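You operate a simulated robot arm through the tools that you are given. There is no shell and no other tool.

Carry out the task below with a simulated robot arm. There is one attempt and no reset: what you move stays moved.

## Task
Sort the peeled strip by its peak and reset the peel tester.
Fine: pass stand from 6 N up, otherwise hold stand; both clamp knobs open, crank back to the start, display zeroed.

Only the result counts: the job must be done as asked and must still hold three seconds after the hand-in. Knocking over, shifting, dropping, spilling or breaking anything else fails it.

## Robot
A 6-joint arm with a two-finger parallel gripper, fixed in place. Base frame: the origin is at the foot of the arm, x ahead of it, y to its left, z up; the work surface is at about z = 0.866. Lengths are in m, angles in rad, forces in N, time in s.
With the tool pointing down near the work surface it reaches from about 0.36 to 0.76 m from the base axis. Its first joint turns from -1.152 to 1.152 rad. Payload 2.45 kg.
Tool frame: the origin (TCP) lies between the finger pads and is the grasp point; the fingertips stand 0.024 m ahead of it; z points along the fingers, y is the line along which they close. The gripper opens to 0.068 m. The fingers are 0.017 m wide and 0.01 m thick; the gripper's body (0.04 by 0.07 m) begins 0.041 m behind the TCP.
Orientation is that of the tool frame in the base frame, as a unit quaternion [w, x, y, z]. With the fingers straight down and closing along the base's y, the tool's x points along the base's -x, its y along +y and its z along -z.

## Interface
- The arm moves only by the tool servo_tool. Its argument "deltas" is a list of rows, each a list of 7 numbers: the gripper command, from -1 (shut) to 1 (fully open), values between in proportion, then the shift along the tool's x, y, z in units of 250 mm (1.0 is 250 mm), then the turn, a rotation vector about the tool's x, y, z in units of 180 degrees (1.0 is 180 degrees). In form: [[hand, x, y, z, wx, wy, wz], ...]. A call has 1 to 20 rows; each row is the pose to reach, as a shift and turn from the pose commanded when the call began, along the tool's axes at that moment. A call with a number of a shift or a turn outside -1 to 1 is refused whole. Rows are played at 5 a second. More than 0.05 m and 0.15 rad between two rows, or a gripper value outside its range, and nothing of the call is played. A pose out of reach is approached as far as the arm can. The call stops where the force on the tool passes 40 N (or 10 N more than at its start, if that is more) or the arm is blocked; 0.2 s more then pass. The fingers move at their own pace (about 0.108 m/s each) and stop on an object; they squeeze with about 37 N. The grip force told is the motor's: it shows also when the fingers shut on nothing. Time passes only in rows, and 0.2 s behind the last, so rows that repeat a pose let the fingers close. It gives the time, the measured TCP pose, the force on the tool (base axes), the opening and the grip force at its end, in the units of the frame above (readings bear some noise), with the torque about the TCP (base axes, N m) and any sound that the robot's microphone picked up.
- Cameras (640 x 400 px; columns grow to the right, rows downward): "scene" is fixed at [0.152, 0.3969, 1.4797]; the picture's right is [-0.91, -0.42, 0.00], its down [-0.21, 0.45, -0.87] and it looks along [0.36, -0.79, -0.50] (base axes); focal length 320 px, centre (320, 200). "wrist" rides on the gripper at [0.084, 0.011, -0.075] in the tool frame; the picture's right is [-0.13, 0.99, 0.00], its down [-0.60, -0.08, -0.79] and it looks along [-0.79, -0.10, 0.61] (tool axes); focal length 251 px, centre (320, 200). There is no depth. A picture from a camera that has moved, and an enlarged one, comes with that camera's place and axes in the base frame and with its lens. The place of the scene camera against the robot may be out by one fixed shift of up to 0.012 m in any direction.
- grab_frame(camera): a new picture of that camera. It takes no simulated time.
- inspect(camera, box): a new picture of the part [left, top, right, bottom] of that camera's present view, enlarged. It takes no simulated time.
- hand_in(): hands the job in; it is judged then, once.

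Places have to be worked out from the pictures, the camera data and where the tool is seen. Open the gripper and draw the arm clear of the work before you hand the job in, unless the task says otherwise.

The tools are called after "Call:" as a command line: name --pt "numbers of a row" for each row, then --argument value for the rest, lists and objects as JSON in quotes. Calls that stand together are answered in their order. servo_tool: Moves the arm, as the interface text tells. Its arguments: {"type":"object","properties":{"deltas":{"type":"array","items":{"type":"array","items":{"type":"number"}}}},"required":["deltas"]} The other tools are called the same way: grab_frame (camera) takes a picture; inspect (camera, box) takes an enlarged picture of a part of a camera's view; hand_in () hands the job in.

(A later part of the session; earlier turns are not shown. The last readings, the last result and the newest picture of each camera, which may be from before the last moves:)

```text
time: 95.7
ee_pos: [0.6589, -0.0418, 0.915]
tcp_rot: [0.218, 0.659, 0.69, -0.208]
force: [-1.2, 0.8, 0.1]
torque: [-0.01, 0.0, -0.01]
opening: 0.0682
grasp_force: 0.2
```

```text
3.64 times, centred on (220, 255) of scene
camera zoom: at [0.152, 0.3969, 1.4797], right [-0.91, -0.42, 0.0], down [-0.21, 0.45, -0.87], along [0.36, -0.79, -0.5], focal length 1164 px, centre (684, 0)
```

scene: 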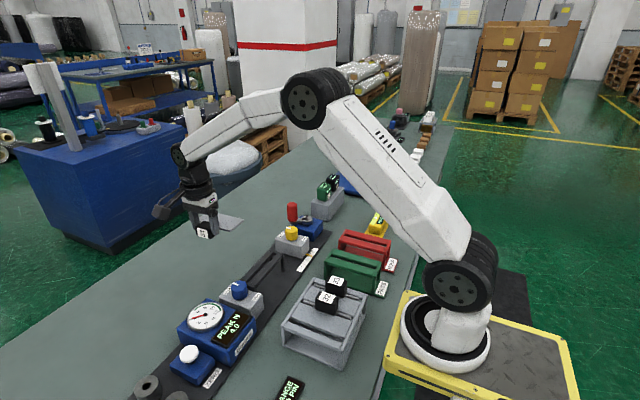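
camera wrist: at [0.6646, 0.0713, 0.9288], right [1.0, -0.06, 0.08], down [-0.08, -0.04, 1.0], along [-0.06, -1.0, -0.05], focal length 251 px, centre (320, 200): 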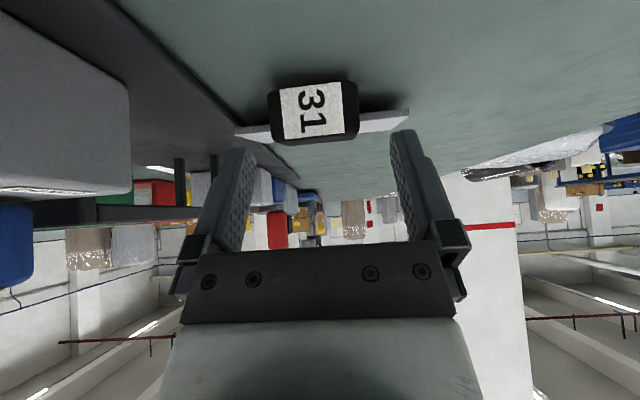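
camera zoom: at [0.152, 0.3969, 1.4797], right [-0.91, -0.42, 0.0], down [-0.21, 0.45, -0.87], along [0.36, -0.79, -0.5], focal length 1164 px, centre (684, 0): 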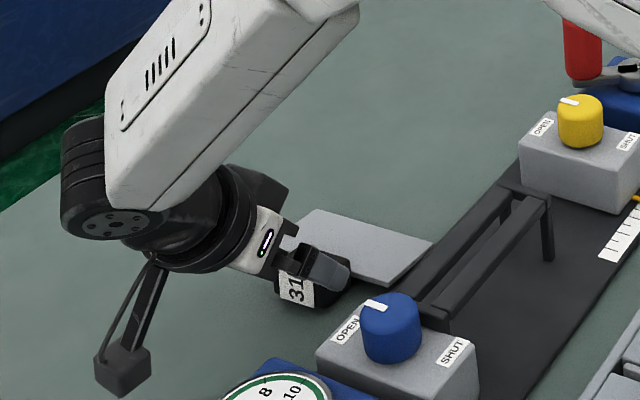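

The block sits between the fingers, about 2–3 mm to one side. I'll correct that and advance the last 27 mm, then close.

Call:
servo_tool --pt "1 0 -0.008 0.03 0 0 0" --pt "1 0 -0.008 0.07 0 0 0" --pt "1 0 -0.008 0.095 0 0 0" --pt "1 0 -0.008 0.107 0 0 0" --pt "1 0 -0.008 0.107 0 0 0"

Call:
grab_frame --camera "wrist"

Call:
inspect --camera "scene" --box '[190, 240, 280, 310]'

```text
time: 96.9
ee_pos: [0.6577, -0.0568, 0.8936]
tcp_rot: [0.218, 0.659, 0.69, -0.206]
force: [0.0, 0.4, 0.8]
torque: [0.02, 0.01, -0.01]
opening: 0.068
grasp_force: 0.1
```

```text
taken
camera wrist: at [0.663, 0.0561, 0.9071], right [1.0, -0.06, 0.08], down [-0.08, -0.04, 1.0], along [-0.06, -1.0, -0.05], focal length 251 px, centre (320, 200)
```

wrist: 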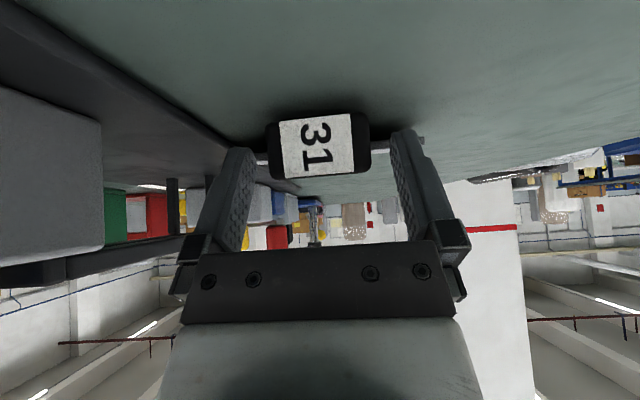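

```text
5.71 times, centred on (235, 275) of scene
camera zoom: at [0.152, 0.3969, 1.4797], right [-0.91, -0.42, 0.0], down [-0.21, 0.45, -0.87], along [0.36, -0.79, -0.5], focal length 1829 px, centre (806, -229)
```

zoom: 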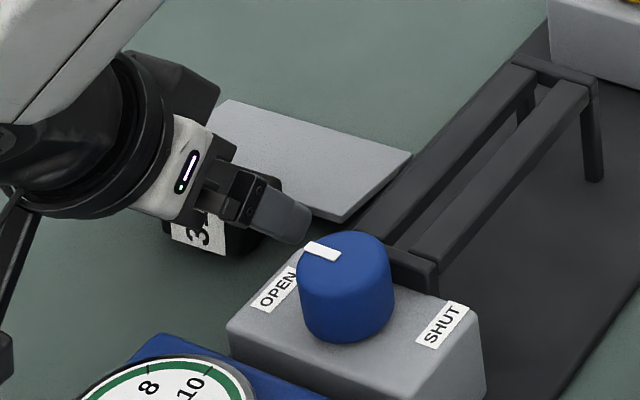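

No contact and the block is centred. Closing on it.

Call:
servo_tool --pt "-1 0 0 0 0 0 0" --pt "-1 0 0 0 0 0 0" --pt "-1 0 0 0 0 0 0"

Call:
grab_frame --camera "wrist"

```text
time: 97.7
ee_pos: [0.6569, -0.0562, 0.8931]
tcp_rot: [0.218, 0.659, 0.689, -0.208]
force: [1.2, -1.1, -1.5]
torque: [0.06, -0.04, 0.09]
opening: 0.0452
grasp_force: 36.2
```

```text
taken
camera wrist: at [0.663, 0.0562, 0.9072], right [1.0, -0.06, 0.08], down [-0.08, -0.04, 1.0], along [-0.06, -1.0, -0.05], focal length 251 px, centre (320, 200)
```

wrist: 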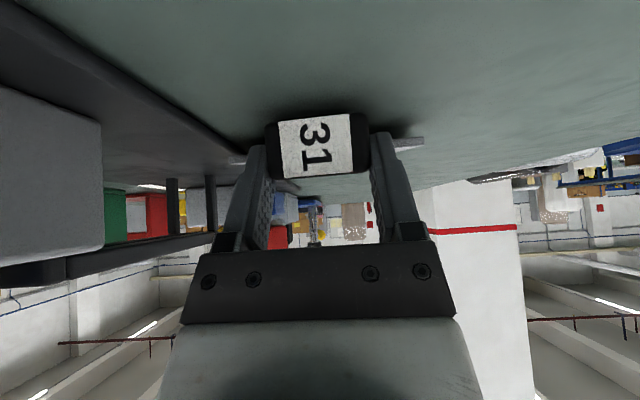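

Held at 45 mm. I'll lift it straight up about 120 mm, gently, and check it.

Call:
servo_tool --pt "-1 -0.014 0 -0.02 0 0 0" --pt "-1 -0.041 0 -0.059 0 0 0" --pt "-1 -0.076 0 -0.108 0 0 0" --pt "-1 -0.114 0 -0.162 0 0 0" --pt "-1 -0.152 0 -0.217 0 0 0" --pt "-1 -0.19 0 -0.271 0 0 0" --pt "-1 -0.227 0 -0.324 0 0 0" --pt "-1 -0.262 0 -0.373 0 0 0" --pt "-1 -0.2755 0 -0.393 0 0 0" --pt "-1 -0.2755 0 -0.393 0 0 0"

Call:
grab_frame --camera "wrist"

Call:
inspect --camera "scene" --box '[130, 150, 290, 290]'

```text
time: 99.9
ee_pos: [0.657, -0.0556, 1.014]
tcp_rot: [0.218, 0.659, 0.69, -0.207]
force: [0.4, 0.5, -0.1]
torque: [-0.01, 0.01, 0.01]
opening: 0.045
grasp_force: 36.8
```

```text
taken
camera wrist: at [0.6626, 0.0566, 1.0282], right [1.0, -0.06, 0.07], down [-0.08, -0.04, 1.0], along [-0.06, -1.0, -0.05], focal length 251 px, centre (320, 200)
```

wrist: 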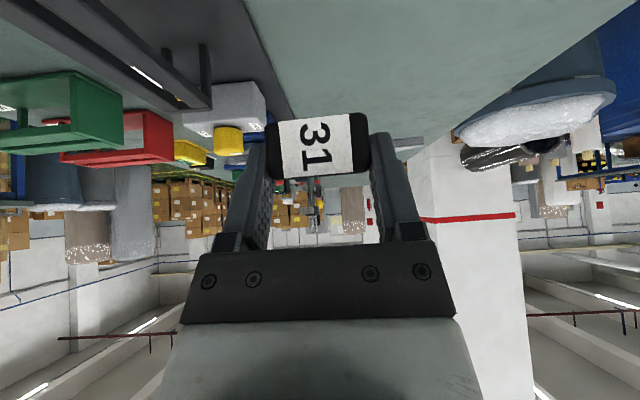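

```text
2.86 times, centred on (210, 220) of scene
camera zoom: at [0.152, 0.3969, 1.4797], right [-0.91, -0.42, 0.0], down [-0.21, 0.45, -0.87], along [0.36, -0.79, -0.5], focal length 914 px, centre (634, 143)
```

zoom: 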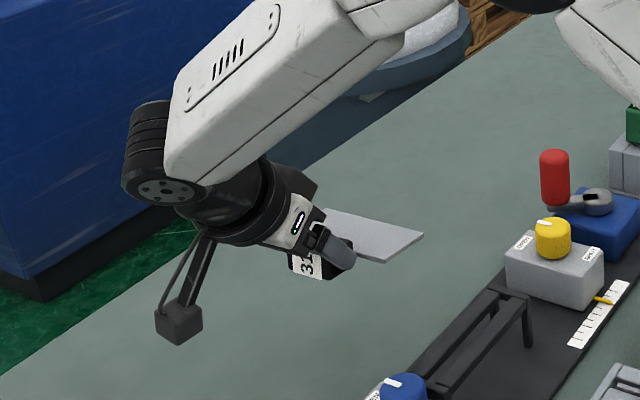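

Securely held. Now I'll rotate the hand 82° about its closing axis (while rising 90 mm) so that the plate hangs down and the label faces up.

Call:
servo_tool --pt "-1 -0.015 0 -0.021 0 0.012 0" --pt "-1 -0.03 0 -0.042 0 0.035 0" --pt "-1 -0.045 0 -0.063 0 0.065 0" --pt "-1 -0.06 0 -0.084 0 0.097 0" --pt "-1 -0.075 0 -0.105 0 0.13 0" --pt "-1 -0.09 0 -0.126 0 0.162 0" --pt "-1 -0.105 0 -0.147 0 0.195 0" --pt "-1 -0.12 0 -0.168 0 0.227 0" --pt "-1 -0.135 0 -0.19 0 0.26 0" --pt "-1 -0.15 0 -0.211 0 0.292 0" --pt "-1 -0.165 0 -0.232 0 0.325 0" --pt "-1 -0.18 0 -0.253 0 0.357 0" --pt "-1 -0.195 0 -0.274 0 0.39 0" --pt "-1 -0.2066 0 -0.295 0 0.42 0" --pt "-1 -0.2066 0 -0.295 0 0.445 0" --pt "-1 -0.2066 0 -0.295 0 0.4556 0" --pt "-1 -0.2066 0 -0.295 0 0.4556 0"

Call:
grab_frame --camera "wrist"

Call:
grab_frame --camera "scene"

Call:
inspect --camera "scene" --box '[130, 110, 290, 250]'

```text
time: 103.5
ee_pos: [0.6573, -0.0557, 1.1032]
tcp_rot: [-0.288, 0.633, 0.664, 0.276]
force: [0.0, 0.0, -0.9]
torque: [0.04, 0.02, 0.0]
opening: 0.0455
grasp_force: 36.7
```

```text
taken
camera wrist: at [0.6676, -0.0525, 1.2175], right [0.99, -0.04, -0.09], down [-0.03, -0.99, 0.1], along [-0.1, -0.1, -0.99], focal length 251 px, centre (320, 200)
```

wrist: 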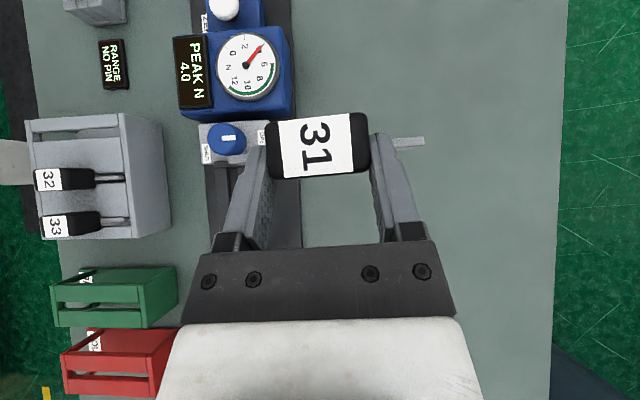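

```text
taken
```

scene: 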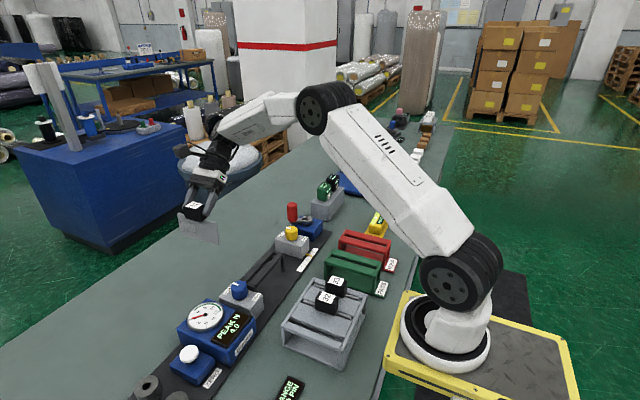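

```text
2.86 times, centred on (210, 180) of scene
camera zoom: at [0.152, 0.3969, 1.4797], right [-0.91, -0.42, 0.0], down [-0.21, 0.45, -0.87], along [0.36, -0.79, -0.5], focal length 914 px, centre (634, 257)
```

zoom: 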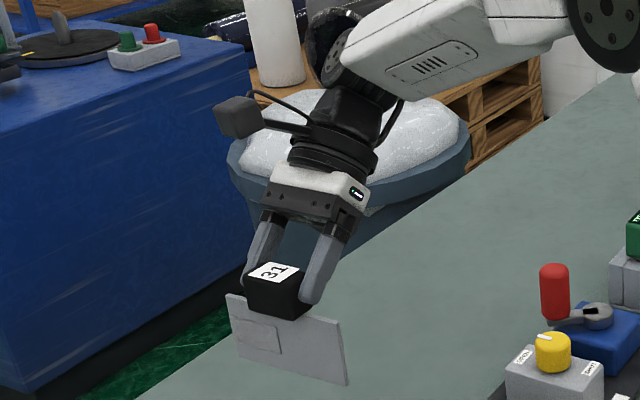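

The strip now hangs plate-down with the label up. I'll zoom in to check how close to vertical it is.

Call:
inspect --camera "wrist" --box '[220, 90, 450, 220]'

Call:
inspect --camera "scene" --box '[165, 165, 235, 255]'

```text
2.78 times, centred on (335, 155) of wrist
camera zoom: at [0.6676, -0.0525, 1.2175], right [0.99, -0.04, -0.09], down [-0.03, -0.99, 0.1], along [-0.1, -0.1, -0.99], focal length 700 px, centre (278, 325)
```

zoom: 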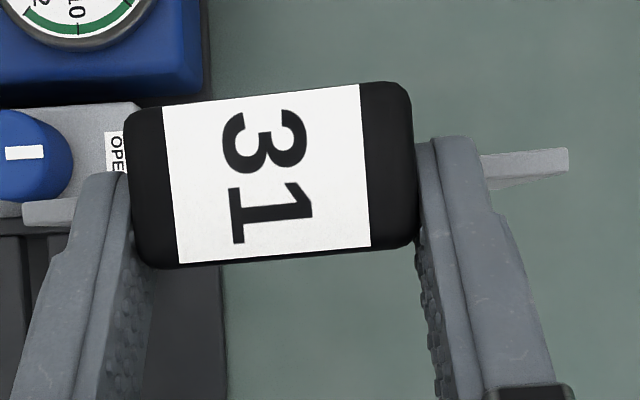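

```text
4.44 times, centred on (200, 210) of scene
camera zoom: at [0.152, 0.3969, 1.4797], right [-0.91, -0.42, 0.0], down [-0.21, 0.45, -0.87], along [0.36, -0.79, -0.5], focal length 1422 px, centre (853, 156)
```

zoom: 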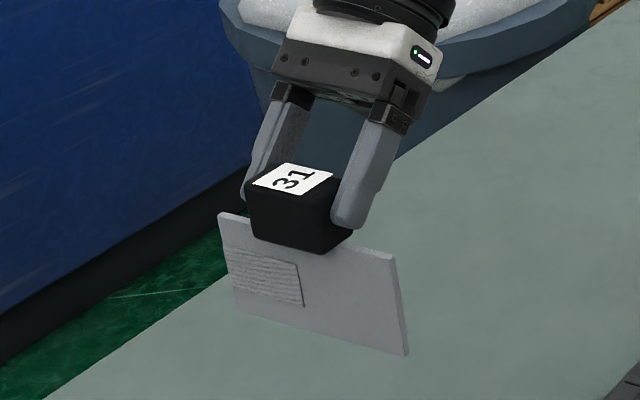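

The plate hangs vertically (within a degree or two), with the strip's mid-plane about 16 mm on the +y side of the TCP. I'll carry it toward the HOLD stand in two gentle stages at this height.

Call:
servo_tool --pt "-1 -0.008 -0.014 -0.008 0 0 0" --pt "-1 -0.024 -0.045 -0.026 0 0 0" --pt "-1 -0.047 -0.088 -0.051 0 0 0" --pt "-1 -0.071 -0.133 -0.076 0 0 0" --pt "-1 -0.095 -0.177 -0.102 0 0 0" --pt "-1 -0.119 -0.221 -0.127 0 0 0" --pt "-1 -0.142 -0.266 -0.153 0 0 0" --pt "-1 -0.166 -0.31 -0.178 0 0 0" --pt "-1 -0.19 -0.354 -0.204 0 0 0" --pt "-1 -0.214 -0.398 -0.229 0 0 0" --pt "-1 -0.237 -0.443 -0.255 0 0 0" --pt "-1 -0.261 -0.487 -0.28 0 0 0" --pt "-1 -0.285 -0.531 -0.306 0 0 0" --pt "-1 -0.309 -0.576 -0.331 0 0 0" --pt "-1 -0.332 -0.62 -0.357 0 0 0" --pt "-1 -0.348 -0.65 -0.374 0 0 0" --pt "-1 -0.356 -0.664 -0.382 0 0 0" --pt "-1 -0.356 -0.664 -0.382 0 0 0"

Call:
grab_frame --camera "wrist"

```text
time: 107.3
ee_pos: [0.4972, -0.1962, 1.1047]
tcp_rot: [-0.288, 0.633, 0.663, 0.276]
force: [0.2, -0.8, -0.9]
torque: [0.03, 0.01, 0.01]
opening: 0.0456
grasp_force: 37.2
```

```text
taken
camera wrist: at [0.5071, -0.1915, 1.2171], right [0.99, -0.04, -0.09], down [-0.03, -0.99, 0.1], along [-0.1, -0.1, -0.99], focal length 251 px, centre (320, 200)
```

wrist: 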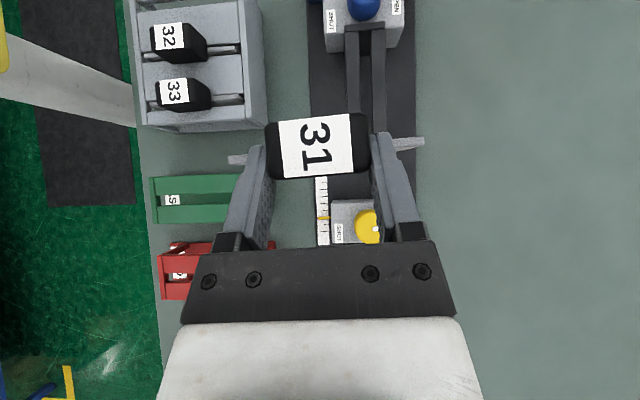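

Still firmly held. Second stage to above the HOLD stand, with a 2.5° yaw trim so the strip lines up with the slot.

Call:
servo_tool --pt "-1 -0.009 -0.015 -0.008 0 0 0" --pt "-1 -0.028 -0.047 -0.024 0 0 0" --pt "-1 -0.053 -0.089 -0.045 0 0 0" --pt "-1 -0.079 -0.133 -0.068 0 0 0" --pt "-1 -0.105 -0.177 -0.09 0 0 0" --pt "-1 -0.132 -0.222 -0.113 -0.001 0 0.001" --pt "-1 -0.158 -0.266 -0.135 -0.002 0 0.002" --pt "-1 -0.184 -0.31 -0.158 -0.003 0 0.003" --pt "-1 -0.211 -0.355 -0.18 -0.004 0 0.004" --pt "-1 -0.237 -0.399 -0.203 -0.005 0 0.005" --pt "-1 -0.263 -0.443 -0.225 -0.006 0 0.006" --pt "-1 -0.29 -0.488 -0.248 -0.007 0 0.007" --pt "-1 -0.316 -0.532 -0.27 -0.008 0 0.008" --pt "-1 -0.342 -0.576 -0.293 -0.009 0 0.0085" --pt "-1 -0.368 -0.62 -0.315 -0.0102 0 0.0095" --pt "-1 -0.386 -0.65 -0.33 -0.0102 0 0.0095" --pt "-1 -0.395 -0.665 -0.338 -0.0102 0 0.0095" --pt "-1 -0.395 -0.665 -0.338 -0.0102 0 0.0095"

Call:
grab_frame --camera "wrist"

Call:
inspect --camera "wrist" --box '[200, 80, 440, 230]'

Call:
grab_frame --camera "scene"

```text
time: 111.1
ee_pos: [0.3376, -0.3303, 1.0906]
tcp_rot: [-0.282, 0.647, 0.65, 0.282]
force: [0.2, -0.2, 0.0]
torque: [-0.01, 0.01, 0.01]
opening: 0.0451
grasp_force: 36.8
```

```text
taken
camera wrist: at [0.3483, -0.3265, 1.2032], right [0.99, -0.09, -0.09], down [-0.08, -0.99, 0.1], along [-0.1, -0.09, -0.99], focal length 251 px, centre (320, 200)
```

wrist: 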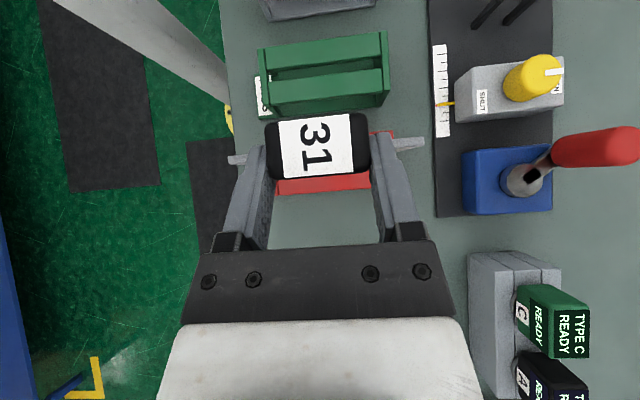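

```text
2.67 times, centred on (320, 155) of wrist
camera zoom: at [0.3483, -0.3265, 1.2032], right [0.99, -0.09, -0.09], down [-0.08, -0.99, 0.1], along [-0.1, -0.09, -0.99], focal length 670 px, centre (320, 320)
```

zoom: 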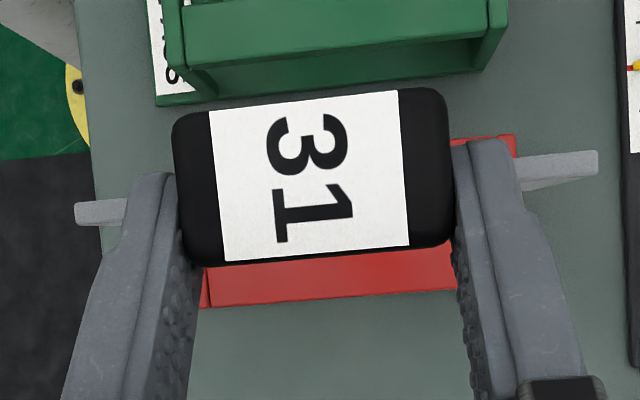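

```text
taken
```

scene: 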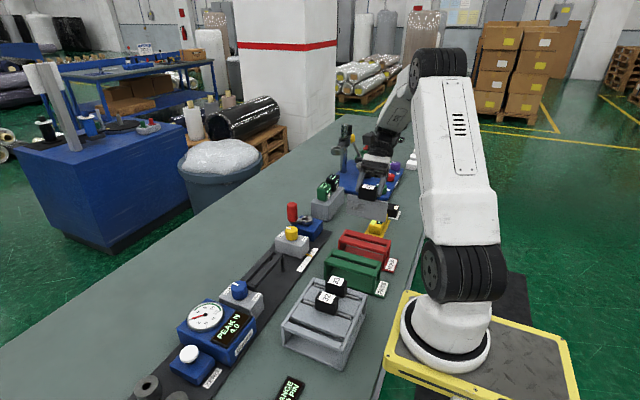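

The strip is over the stand: its plate spans x 0.284–0.391 at y −0.3127, against the slot centre (0.335, −0.3145). I'll trim 2 mm in each direction and lower until the plate's bottom is about 10 mm above the rails.

Call:
servo_tool --pt "-1 -0.03 -0.004 0.027 0 0 0" --pt "-1 -0.08 -0.008 0.071 0 0 0" --pt "-1 -0.13 -0.008 0.116 0 0 0" --pt "-1 -0.18 -0.008 0.16 0 0 0" --pt "-1 -0.226 -0.008 0.201 0 0 0" --pt "-1 -0.226 -0.008 0.201 0 0 0"

Call:
inspect --camera "wrist" --box '[200, 80, 440, 230]'

Call:
inspect --camera "scene" --box '[320, 150, 420, 280]'

```text
time: 112.5
ee_pos: [0.3379, -0.3319, 1.0132]
tcp_rot: [-0.282, 0.647, 0.65, 0.282]
force: [-0.7, -0.5, -0.1]
torque: [-0.03, 0.04, -0.04]
opening: 0.0449
grasp_force: 37.3
out of reach, approached as far as the arm can: row 1, 2, 3, 4, 5, 6
```

```text
2.67 times, centred on (320, 155) of wrist
camera zoom: at [0.3489, -0.3277, 1.1269], right [0.99, -0.09, -0.09], down [-0.08, -0.99, 0.1], along [-0.1, -0.09, -0.99], focal length 670 px, centre (320, 320)
```

zoom: 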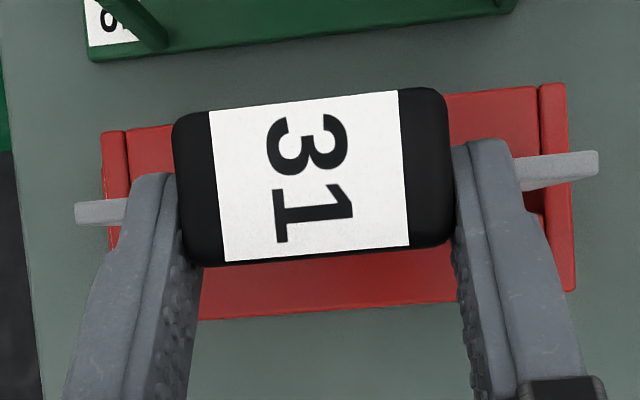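

```text
3.08 times, centred on (370, 215) of scene
camera zoom: at [0.152, 0.3969, 1.4797], right [-0.91, -0.42, 0.0], down [-0.21, 0.45, -0.87], along [0.36, -0.79, -0.5], focal length 985 px, centre (166, 154)
```

zoom: 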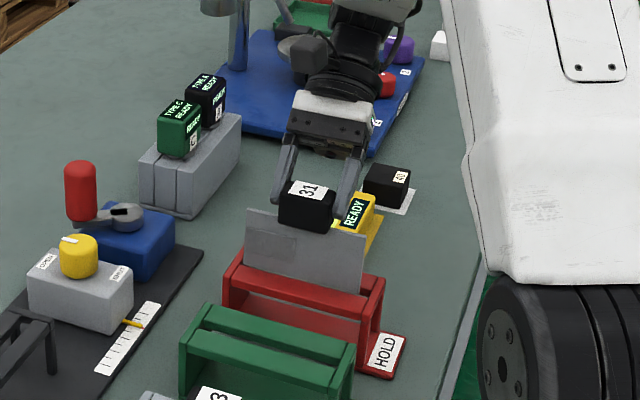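

The arm reports it's near a reach limit here but it's within 3 mm in x, where the slot has room (plate 0.285–0.391 inside 0.272–0.397), and y matches the slot. I'll lower 20 mm so the plate's edge enters the slot, and check the force.

Call:
servo_tool --pt "-1 -0.0146 0 0.0136 0 0 0" --pt "-1 -0.0292 0 0.0273 0 0 0" --pt "-1 -0.0439 0 0.041 0 0 0" --pt "-1 -0.0585 0 0.0546 0 0 0" --pt "-1 -0.0585 0 0.0546 0 0 0"

Call:
inspect --camera "wrist" --box '[200, 80, 440, 230]'

Call:
inspect --camera "scene" --box '[330, 190, 410, 280]'

```text
time: 113.7
ee_pos: [0.3383, -0.3318, 0.9952]
tcp_rot: [-0.282, 0.647, 0.65, 0.282]
force: [-0.4, 0.6, -0.3]
torque: [-0.04, 0.02, 0.0]
opening: 0.0451
grasp_force: 36.7
```

```text
2.67 times, centred on (320, 155) of wrist
camera zoom: at [0.3492, -0.3279, 1.1073], right [0.99, -0.09, -0.09], down [-0.08, -0.99, 0.1], along [-0.1, -0.09, -0.99], focal length 670 px, centre (320, 320)
```

zoom: 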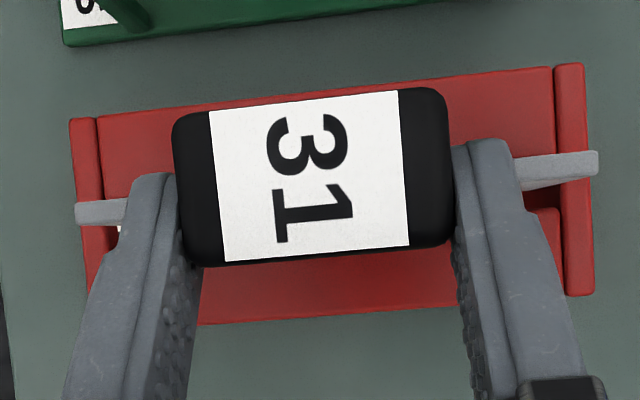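

```text
4.44 times, centred on (370, 235) of scene
camera zoom: at [0.152, 0.3969, 1.4797], right [-0.91, -0.42, 0.0], down [-0.21, 0.45, -0.87], along [0.36, -0.79, -0.5], focal length 1422 px, centre (98, 44)
```

zoom: 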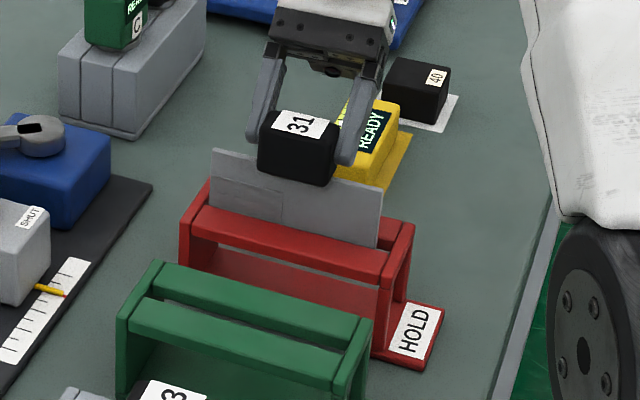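

The plate has entered between the rails with no contact force. I'll lower another 38 mm.

Call:
servo_tool --pt "-1 -0.0185 0 0.0173 0 0 0" --pt "-1 -0.037 0 0.0345 0 0 0" --pt "-1 -0.0555 0 0.0518 0 0 0" --pt "-1 -0.074 0 0.069 0 0 0" --pt "-1 -0.0925 0 0.0863 0 0 0" --pt "-1 -0.111 0 0.1036 0 0 0" --pt "-1 -0.111 0 0.1036 0 0 0"

Call:
inspect --camera "scene" --box '[330, 190, 410, 280]'

Call:
inspect --camera "wrist" --box '[200, 80, 440, 230]'

```text
time: 115.3
ee_pos: [0.3372, -0.3305, 0.956]
tcp_rot: [-0.281, 0.647, 0.65, 0.282]
force: [-2.2, 3.7, 23.0]
torque: [0.15, 0.22, 0.02]
opening: 0.0449
grasp_force: 37.6
```

```text
4.44 times, centred on (370, 235) of scene
camera zoom: at [0.1516, 0.3972, 1.4797], right [-0.91, -0.42, 0.0], down [-0.21, 0.45, -0.87], along [0.36, -0.79, -0.5], focal length 1422 px, centre (98, 44)
```

zoom: 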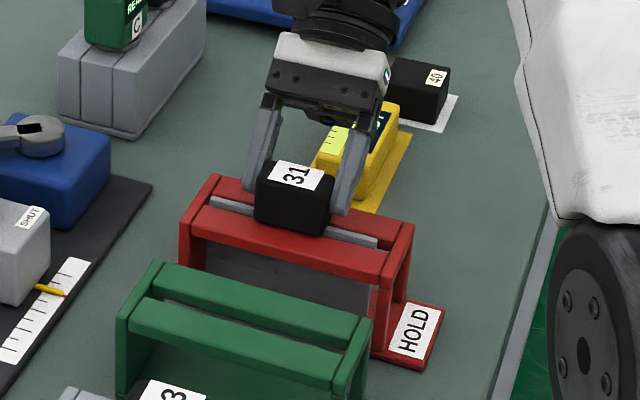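

```text
2.67 times, centred on (320, 155) of wrist
camera zoom: at [0.3487, -0.3274, 1.07], right [0.99, -0.09, -0.09], down [-0.08, -0.99, 0.1], along [-0.1, -0.09, -0.99], focal length 670 px, centre (320, 320)
```

zoom: 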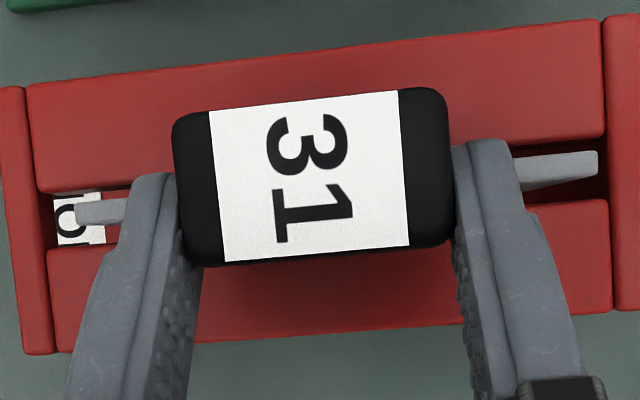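

It's seated: 23 N upward as the block meets the rails, and the plate lies in the slot in both views. I'll ease up 1.5 mm to take off the pressure, then open the fingers.

Call:
servo_tool --pt "-1 0.0044 0 -0.0041 0 0 0" --pt "-1 0.0044 0 -0.0041 0 0 0"

Call:
servo_tool --pt "0.5 0 0 0 0 0 0" --pt "0.7 0 0 0 0 0 0" --pt "0.9 0 0 0 0 0 0" --pt "0.9 0 0 0 0 0 0"

Call:
inspect --camera "wrist" --box '[200, 80, 440, 230]'

Call:
inspect --camera "scene" --box '[330, 190, 410, 280]'

```text
time: 115.9
ee_pos: [0.338, -0.3315, 0.9555]
tcp_rot: [-0.281, 0.648, 0.65, 0.281]
force: [0.3, 1.8, 15.2]
torque: [0.08, 0.03, 0.03]
opening: 0.0452
grasp_force: 37.0
```

```text
time: 116.9
ee_pos: [0.3387, -0.3314, 0.957]
tcp_rot: [-0.282, 0.648, 0.649, 0.282]
force: [-0.3, -0.2, -0.2]
torque: [-0.01, 0.02, -0.04]
opening: 0.0647
grasp_force: 0.2
```

```text
2.67 times, centred on (320, 155) of wrist
camera zoom: at [0.3489, -0.3274, 1.07], right [0.99, -0.09, -0.09], down [-0.08, -0.99, 0.1], along [-0.1, -0.09, -0.99], focal length 670 px, centre (320, 320)
```

zoom: 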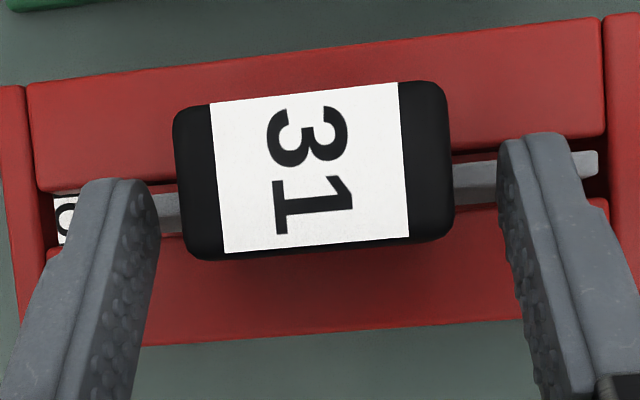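

```text
4.44 times, centred on (370, 235) of scene
camera zoom: at [0.152, 0.3969, 1.4797], right [-0.91, -0.42, 0.0], down [-0.21, 0.45, -0.87], along [0.36, -0.79, -0.5], focal length 1422 px, centre (98, 44)
```

zoom: 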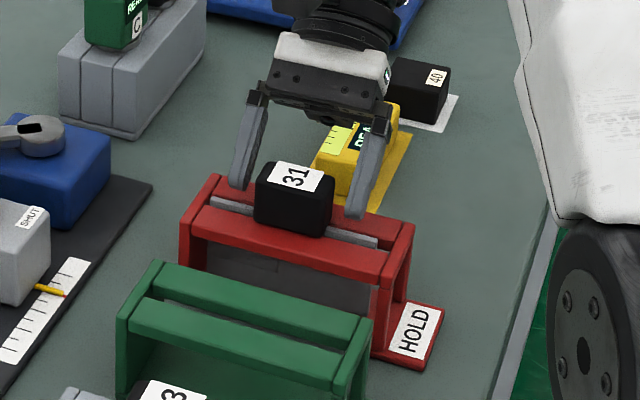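

Strip 31 sits on the HOLD stand. I'll withdraw straight up with the fingers open.

Call:
servo_tool --pt "1 0.04 0 -0.05 0 0 0" --pt "1 0.1 0 -0.11 0 0 0" --pt "1 0.19 0 -0.19 0 0 0" --pt "1 0.29 0 -0.28 0 0 0" --pt "1 0.39 0 -0.37 0 0 0" --pt "1 0.44 0 -0.41 0 0 0" --pt "1 0.44 0 -0.41 0 0 0"

Call:
grab_frame --camera "wrist"

Call:
inspect --camera "scene" --box '[320, 190, 420, 290]'

```text
time: 118.5
ee_pos: [0.3371, -0.3308, 1.1084]
tcp_rot: [-0.283, 0.647, 0.65, 0.281]
force: [0.2, -0.3, 0.5]
torque: [0.0, 0.0, 0.02]
opening: 0.0681
grasp_force: 0.0
```

```text
taken
camera wrist: at [0.3486, -0.3268, 1.2216], right [0.99, -0.09, -0.09], down [-0.08, -0.99, 0.1], along [-0.1, -0.09, -0.99], focal length 251 px, centre (320, 200)
```

wrist: 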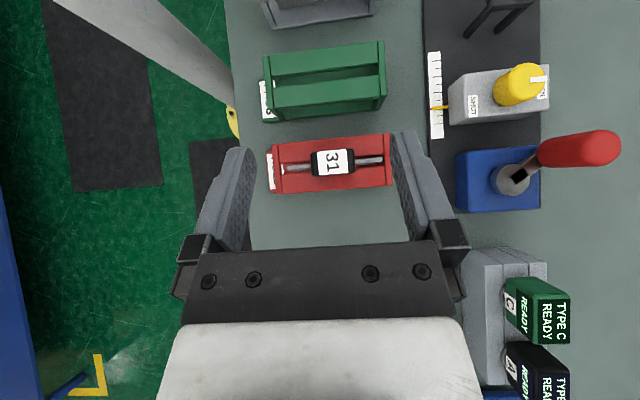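

```text
4.00 times, centred on (370, 240) of scene
camera zoom: at [0.152, 0.3969, 1.4797], right [-0.91, -0.42, 0.0], down [-0.21, 0.45, -0.87], along [0.36, -0.79, -0.5], focal length 1280 px, centre (120, 40)
```

zoom: 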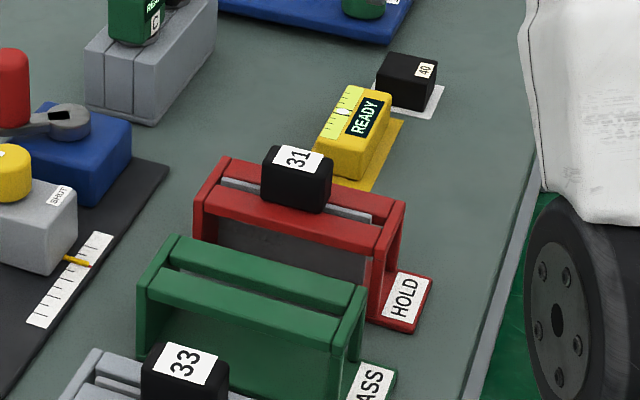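

Strip 31 sits properly on HOLD and the stand hasn't moved. Next the crank: I'll zoom in on crank, scale and pointer from here.

Call:
inspect --camera "wrist" --box '[400, 30, 640, 230]'

Call:
inspect --camera "wrist" --box '[420, 40, 480, 150]'

Call:
inspect --camera "scene" --box '[260, 190, 340, 290]'

```text
2.00 times, centred on (520, 130) of wrist
camera zoom: at [0.3486, -0.3268, 1.2216], right [0.99, -0.09, -0.09], down [-0.08, -0.99, 0.1], along [-0.1, -0.09, -0.99], focal length 503 px, centre (-80, 340)
```

zoom: 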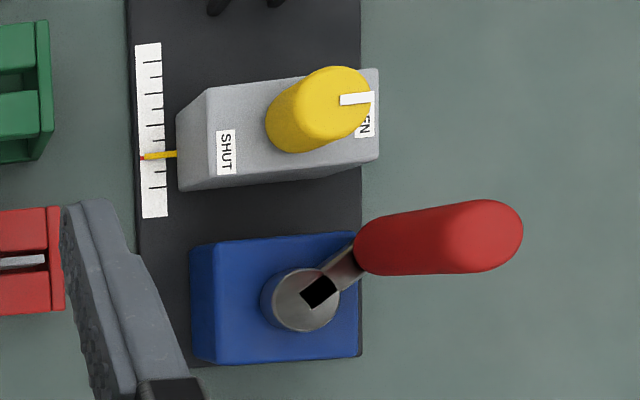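

```text
3.64 times, centred on (450, 95) of wrist
camera zoom: at [0.3486, -0.3268, 1.2216], right [0.99, -0.09, -0.09], down [-0.08, -0.99, 0.1], along [-0.1, -0.09, -0.99], focal length 914 px, centre (-153, 582)
```

zoom: 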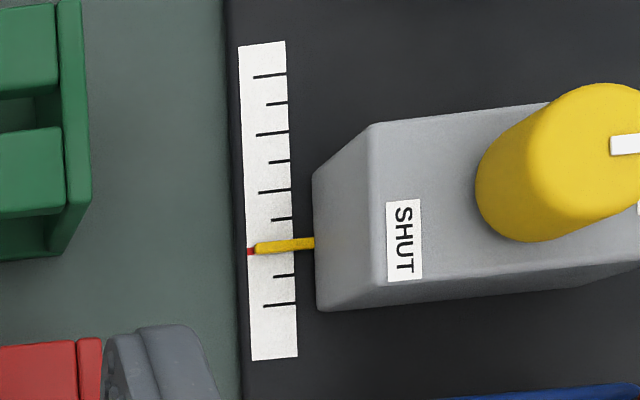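

```text
4.00 times, centred on (300, 240) of scene
camera zoom: at [0.152, 0.3969, 1.4797], right [-0.91, -0.42, 0.0], down [-0.21, 0.45, -0.87], along [0.36, -0.79, -0.5], focal length 1280 px, centre (400, 40)
```

zoom: 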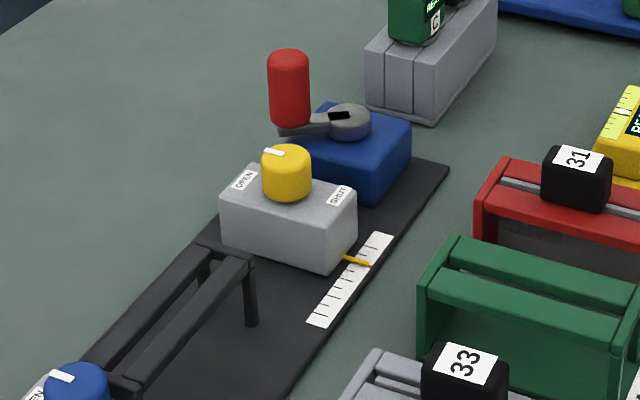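

The pointer sits on a red tick (probably the end-of-peel mark); the carriage must go back along the scale. I'll straighten the hand, turn it to the normal orientation and get a close view of the crank.

Call:
servo_tool --pt "1 0.035 0.076 0.029 0 -0.0373 0" --pt "1 0.071 0.151 0.057 0 -0.0746 0" --pt "0 0.106 0.227 0.086 0 -0.1119 0" --pt "-1 0.142 0.303 0.115 0 -0.1491 0" --pt "-1 0.177 0.379 0.144 0 -0.1864 0" --pt "-1 0.213 0.454 0.172 0 -0.2237 0" --pt "-1 0.248 0.53 0.201 0 -0.261 0" --pt "-1 0.248 0.53 0.201 0 -0.261 0"

Call:
servo_tool --pt "-1 0 0 0.02 0 0 -0.042" --pt "-1 0 0 0.04 0 0 -0.084" --pt "-1 0 0 0.06 0 0 -0.126" --pt "-1 0 0 0.08 0 0 -0.168" --pt "-1 0 0 0.1 0 0 -0.21" --pt "-1 0 0 0.12 0 0 -0.252" --pt "-1 0 0 0.14 0 0 -0.294" --pt "-1 0 0 0.16 0 0 -0.336" --pt "-1 0 0 0.18 0 0 -0.378" --pt "-1 0 0 0.2 0 0 -0.42" --pt "-1 0 0 0.22 0 0 -0.462" --pt "-1 0 0 0.24 0 0 -0.5" --pt "-1 0 0 0.24 0 0 -0.5"

Call:
grab_frame --camera "wrist"

Call:
inspect --camera "wrist" --box '[140, 40, 340, 200]'

```text
time: 120.3
ee_pos: [0.47, -0.2522, 1.1203]
tcp_rot: [0.001, 0.706, 0.708, 0.0]
force: [-0.5, -0.6, -0.3]
torque: [0.03, 0.0, -0.03]
opening: 0.0002
grasp_force: 23.8
```

```text
time: 123.1
ee_pos: [0.4709, -0.2513, 1.0587]
tcp_rot: [0.0, -0.002, 1.0, 0.0]
force: [0.7, -0.1, -0.4]
torque: [-0.01, -0.02, 0.03]
opening: 0.0
grasp_force: 23.7
```

```text
taken
camera wrist: at [0.3866, -0.2398, 1.1346], right [0.13, 0.99, 0.0], down [0.6, -0.08, 0.79], along [0.79, -0.1, -0.61], focal length 251 px, centre (320, 200)
```

wrist: 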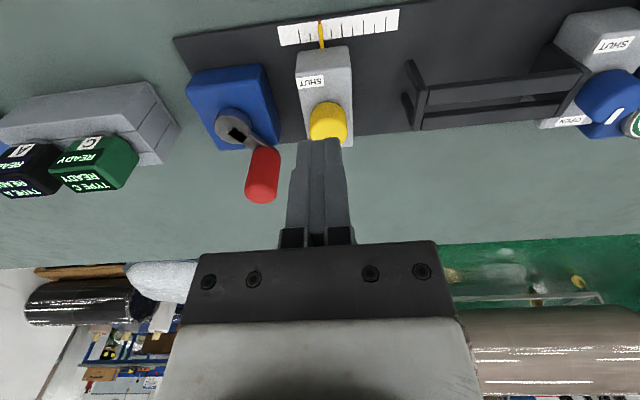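

```text
2.50 times, centred on (240, 120) of wrist
camera zoom: at [0.3866, -0.2398, 1.1346], right [0.13, 0.99, 0.0], down [0.6, -0.08, 0.79], along [0.79, -0.1, -0.61], focal length 629 px, centre (520, 400)
```

zoom: 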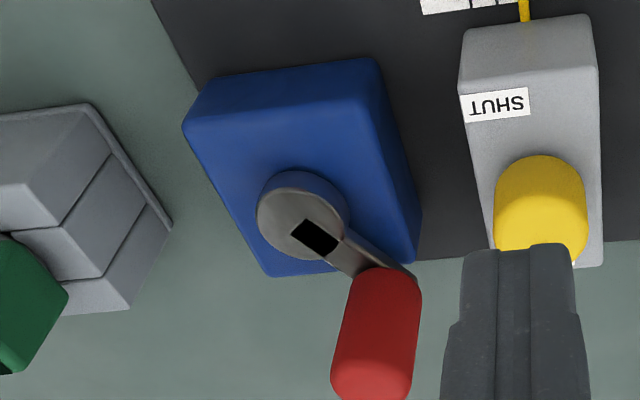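

The hub is at about (0.536, −0.350, 0.92) and the red handle at about (0.5705, −0.323), top ≈ 0.98, a crank radius of 44 mm. I'll use the closed fingers as a pusher around that circle; first I'll go behind the handle for a counter-clockwise test push.

Call:
servo_tool --pt "-1 -0.1075 -0.112 0 0 0 0" --pt "-1 -0.215 -0.2245 0 0 0 0" --pt "-1 -0.3225 -0.337 0 0 0 0" --pt "-1 -0.43 -0.449 0 0 0 0" --pt "-1 -0.43 -0.449 0.12 0 0 0" --pt "-1 -0.43 -0.449 0.24 0 0 0" --pt "-1 -0.43 -0.449 0.34 0 0 0" --pt "-1 -0.43 -0.449 0.372 0 0 0" --pt "-1 -0.43 -0.449 0.372 0 0 0"

Call:
grab_frame --camera "wrist"

Call:
inspect --camera "scene" --box '[260, 160, 360, 260]'

```text
time: 125.1
ee_pos: [0.5779, -0.3648, 0.9648]
tcp_rot: [0.0, -0.001, 1.0, 0.0]
force: [0.1, 0.2, -0.7]
torque: [0.04, 0.01, -0.01]
opening: 0.0
grasp_force: 23.1
```

```text
taken
camera wrist: at [0.4939, -0.3536, 1.0403], right [0.13, 0.99, 0.0], down [0.6, -0.08, 0.79], along [0.79, -0.1, -0.61], focal length 251 px, centre (320, 200)
```

wrist: 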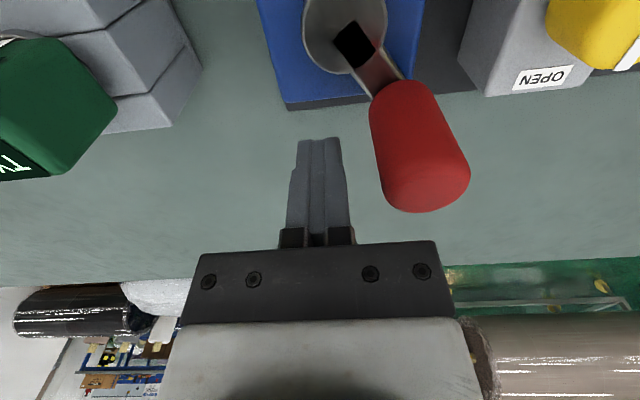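

```text
4.00 times, centred on (310, 210) of scene
camera zoom: at [0.152, 0.3969, 1.4797], right [-0.91, -0.42, 0.0], down [-0.21, 0.45, -0.87], along [0.36, -0.79, -0.5], focal length 1280 px, centre (360, 160)
```

zoom: 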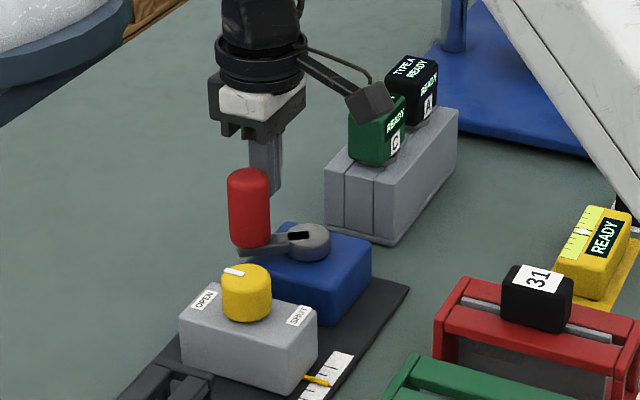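

The fingers are about 9 mm from the handle. I'll push it counter-clockwise by roughly 45° along the arc and see which way the pointer moves.

Call:
servo_tool --pt "-1 -0.0072 0.0276 0 0 0 0" --pt "-1 -0.01 0.0584 0 0 0 0" --pt "-1 -0.0084 0.0832 0 0 0 0" --pt "-1 -0.0032 0.1076 0 0 0 0" --pt "-1 0.0052 0.1308 0 0 0 0" --pt "-1 0.0172 0.1528 0 0 0 0" --pt "-1 0.0316 0.1728 0 0 0 0" --pt "-1 0.0488 0.1908 0 0 0 0" --pt "-1 0.0488 0.1908 0 0 0 0"

Call:
grab_frame --camera "wrist"

Call:
inspect --camera "scene" --box '[260, 160, 360, 260]'

```text
time: 127.1
ee_pos: [0.5666, -0.3153, 0.9664]
tcp_rot: [0.0, -0.001, 1.0, 0.0]
force: [0.2, -0.5, -0.6]
torque: [0.01, 0.01, -0.01]
opening: 0.0
grasp_force: 22.9
```

```text
taken
camera wrist: at [0.4823, -0.3044, 1.0414], right [0.13, 0.99, 0.0], down [0.6, -0.08, 0.79], along [0.79, -0.1, -0.61], focal length 251 px, centre (320, 200)
```

wrist: 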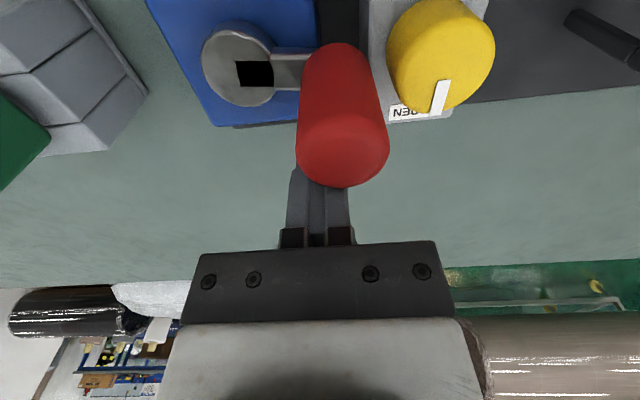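

```text
4.00 times, centred on (310, 210) of scene
camera zoom: at [0.152, 0.3969, 1.4797], right [-0.91, -0.42, 0.0], down [-0.21, 0.45, -0.87], along [0.36, -0.79, -0.5], focal length 1280 px, centre (360, 160)
```

zoom: 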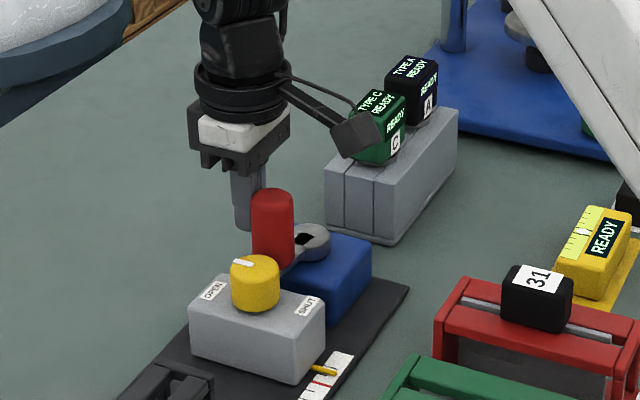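

The handle followed, and the carriage moved. I'll zoom in on the scale to see which way.

Call:
inspect --camera "scene" --box '[310, 230, 370, 280]'

Call:
inspect --camera "scene" --box '[270, 190, 350, 290]'

```text
8.00 times, centred on (340, 255) of scene
camera zoom: at [0.152, 0.3969, 1.4797], right [-0.91, -0.42, 0.0], down [-0.21, 0.45, -0.87], along [0.36, -0.79, -0.5], focal length 2560 px, centre (160, -240)
```

zoom: 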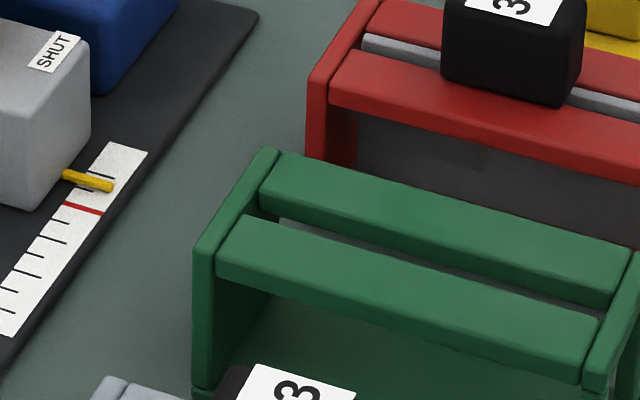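

```text
4.00 times, centred on (310, 240) of scene
camera zoom: at [0.152, 0.3969, 1.4797], right [-0.91, -0.42, 0.0], down [-0.21, 0.45, -0.87], along [0.36, -0.79, -0.5], focal length 1280 px, centre (360, 40)
```

zoom: 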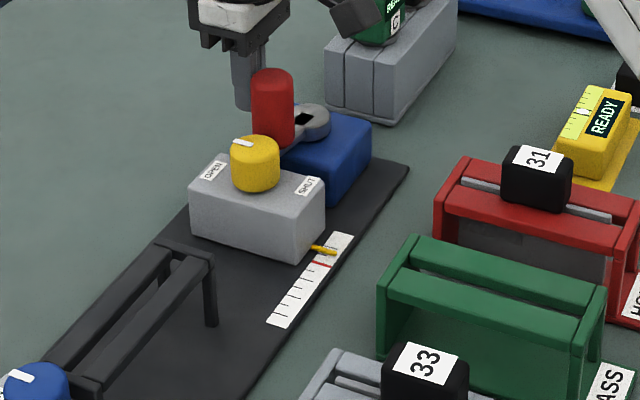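

Counter-clockwise moves the pointer further past the red line, about one tick for roughly 50°. The start is therefore the other way, clockwise. I'll lift over the handle and come down on its other side for a clockwise push.

Call:
servo_tool --pt "-1 -0.01 -0.02 0 0 0 0" --pt "-1 -0.01 -0.02 -0.14 0 0 0" --pt "-1 -0.01 -0.02 -0.27 0 0 0" --pt "-1 0.12 -0.022 -0.27 0 0 0" --pt "-1 0.2576 -0.024 -0.27 0 0 0" --pt "-1 0.2576 -0.024 -0.14 0 0 0" --pt "-1 0.2576 -0.024 0 0 0 0" --pt "-1 0.2576 -0.024 0 0 0 0"

Call:
grab_frame --camera "wrist"

Call:
inspect --camera "scene" --box '[260, 170, 360, 270]'

```text
time: 128.9
ee_pos: [0.504, -0.3217, 0.9651]
tcp_rot: [0.001, -0.002, 1.0, 0.0]
force: [-0.2, 0.1, 0.1]
torque: [0.0, 0.01, 0.0]
opening: 0.0
grasp_force: 23.5
```

```text
taken
camera wrist: at [0.4195, -0.3098, 1.0414], right [0.13, 0.99, 0.0], down [0.6, -0.08, 0.79], along [0.79, -0.1, -0.61], focal length 251 px, centre (320, 200)
```

wrist: 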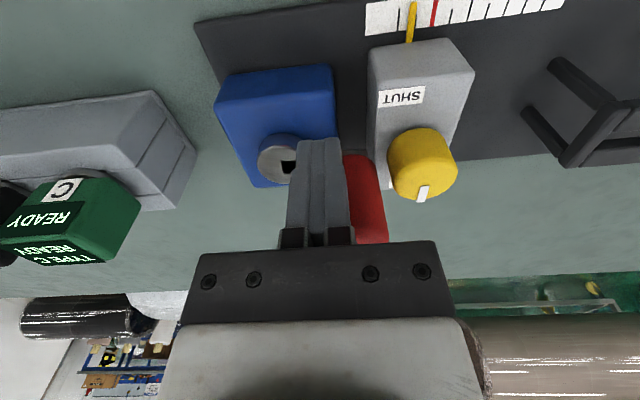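

```text
4.00 times, centred on (310, 220) of scene
camera zoom: at [0.152, 0.3969, 1.4797], right [-0.91, -0.42, 0.0], down [-0.21, 0.45, -0.87], along [0.36, -0.79, -0.5], focal length 1280 px, centre (360, 120)
```

zoom: 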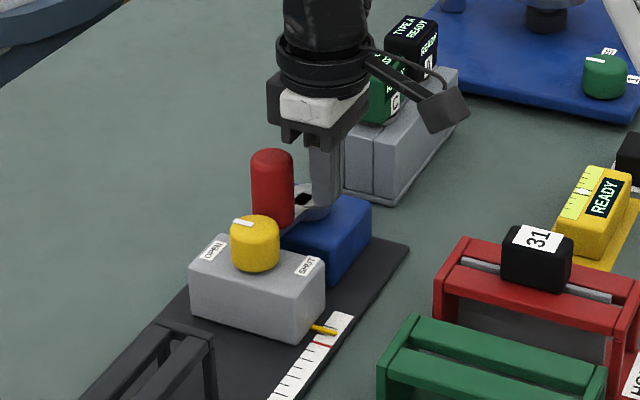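

The fingers are now on the other side of the handle with clearance. I'll push clockwise along the arc for about 160° of finger travel.

Call:
servo_tool --pt "-1 -0.0156 0.0196 0 0 0 0" --pt "-1 -0.0356 0.034 0 0 0 0" --pt "-1 -0.0576 0.046 0 0 0 0" --pt "-1 -0.0808 0.0544 0 0 0 0" --pt "-1 -0.1052 0.0596 0 0 0 0" --pt "-1 -0.13 0.0612 0 0 0 0" --pt "-1 -0.1548 0.0596 0 0 0 0" --pt "-1 -0.1792 0.0544 0 0 0 0" --pt "-1 -0.2024 0.046 0 0 0 0" --pt "-1 -0.2244 0.034 0 0 0 0" --pt "-1 -0.2444 0.0196 0 0 0 0" --pt "-1 -0.2624 0.0024 0 0 0 0" --pt "-1 -0.2776 -0.0172 0 0 0 0" --pt "-1 -0.29 -0.0388 0 0 0 0" --pt "-1 -0.2992 -0.0616 0 0 0 0" --pt "-1 -0.3052 -0.086 0 0 0 0" --pt "-1 -0.308 -0.1104 0 0 0 0" --pt "-1 -0.3072 -0.1356 0 0 0 0" --pt "-1 -0.3028 -0.16 0 0 0 0" --pt "-1 -0.2952 -0.1836 0 0 0 0"

Call:
grab_frame --camera "wrist"

Call:
inspect --camera "scene" --box '[260, 180, 360, 280]'

```text
time: 133.1
ee_pos: [0.5765, -0.3681, 0.9651]
tcp_rot: [0.002, -0.001, 1.0, 0.0]
force: [0.7, 1.1, -0.9]
torque: [0.01, -0.01, -0.02]
opening: 0.0001
grasp_force: 24.3
```

```text
taken
camera wrist: at [0.4915, -0.356, 1.0409], right [0.13, 0.99, 0.0], down [0.6, -0.08, 0.79], along [0.79, -0.1, -0.61], focal length 251 px, centre (320, 200)
```

wrist: 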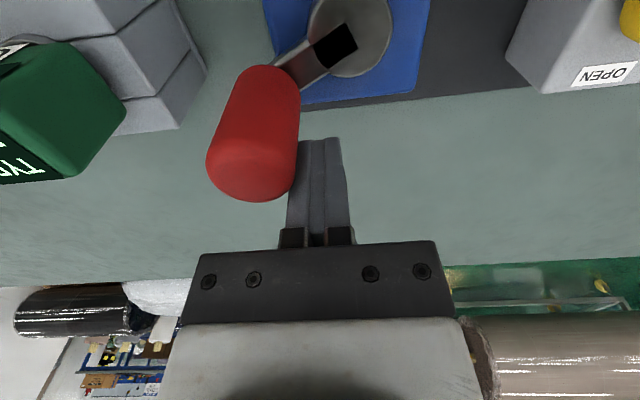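

```text
4.00 times, centred on (310, 230) of scene
camera zoom: at [0.152, 0.3969, 1.4797], right [-0.91, -0.42, 0.0], down [-0.21, 0.45, -0.87], along [0.36, -0.79, -0.5], focal length 1280 px, centre (360, 80)
```

zoom: 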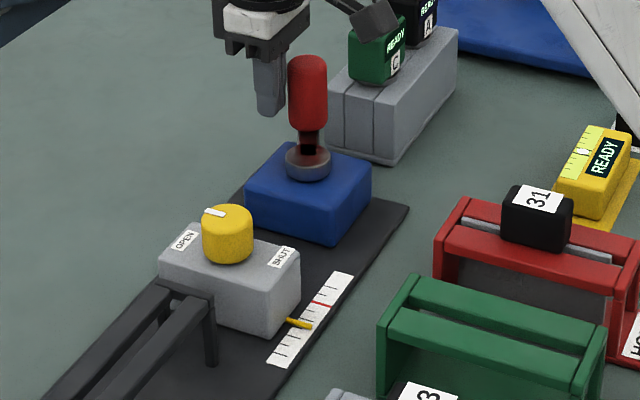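

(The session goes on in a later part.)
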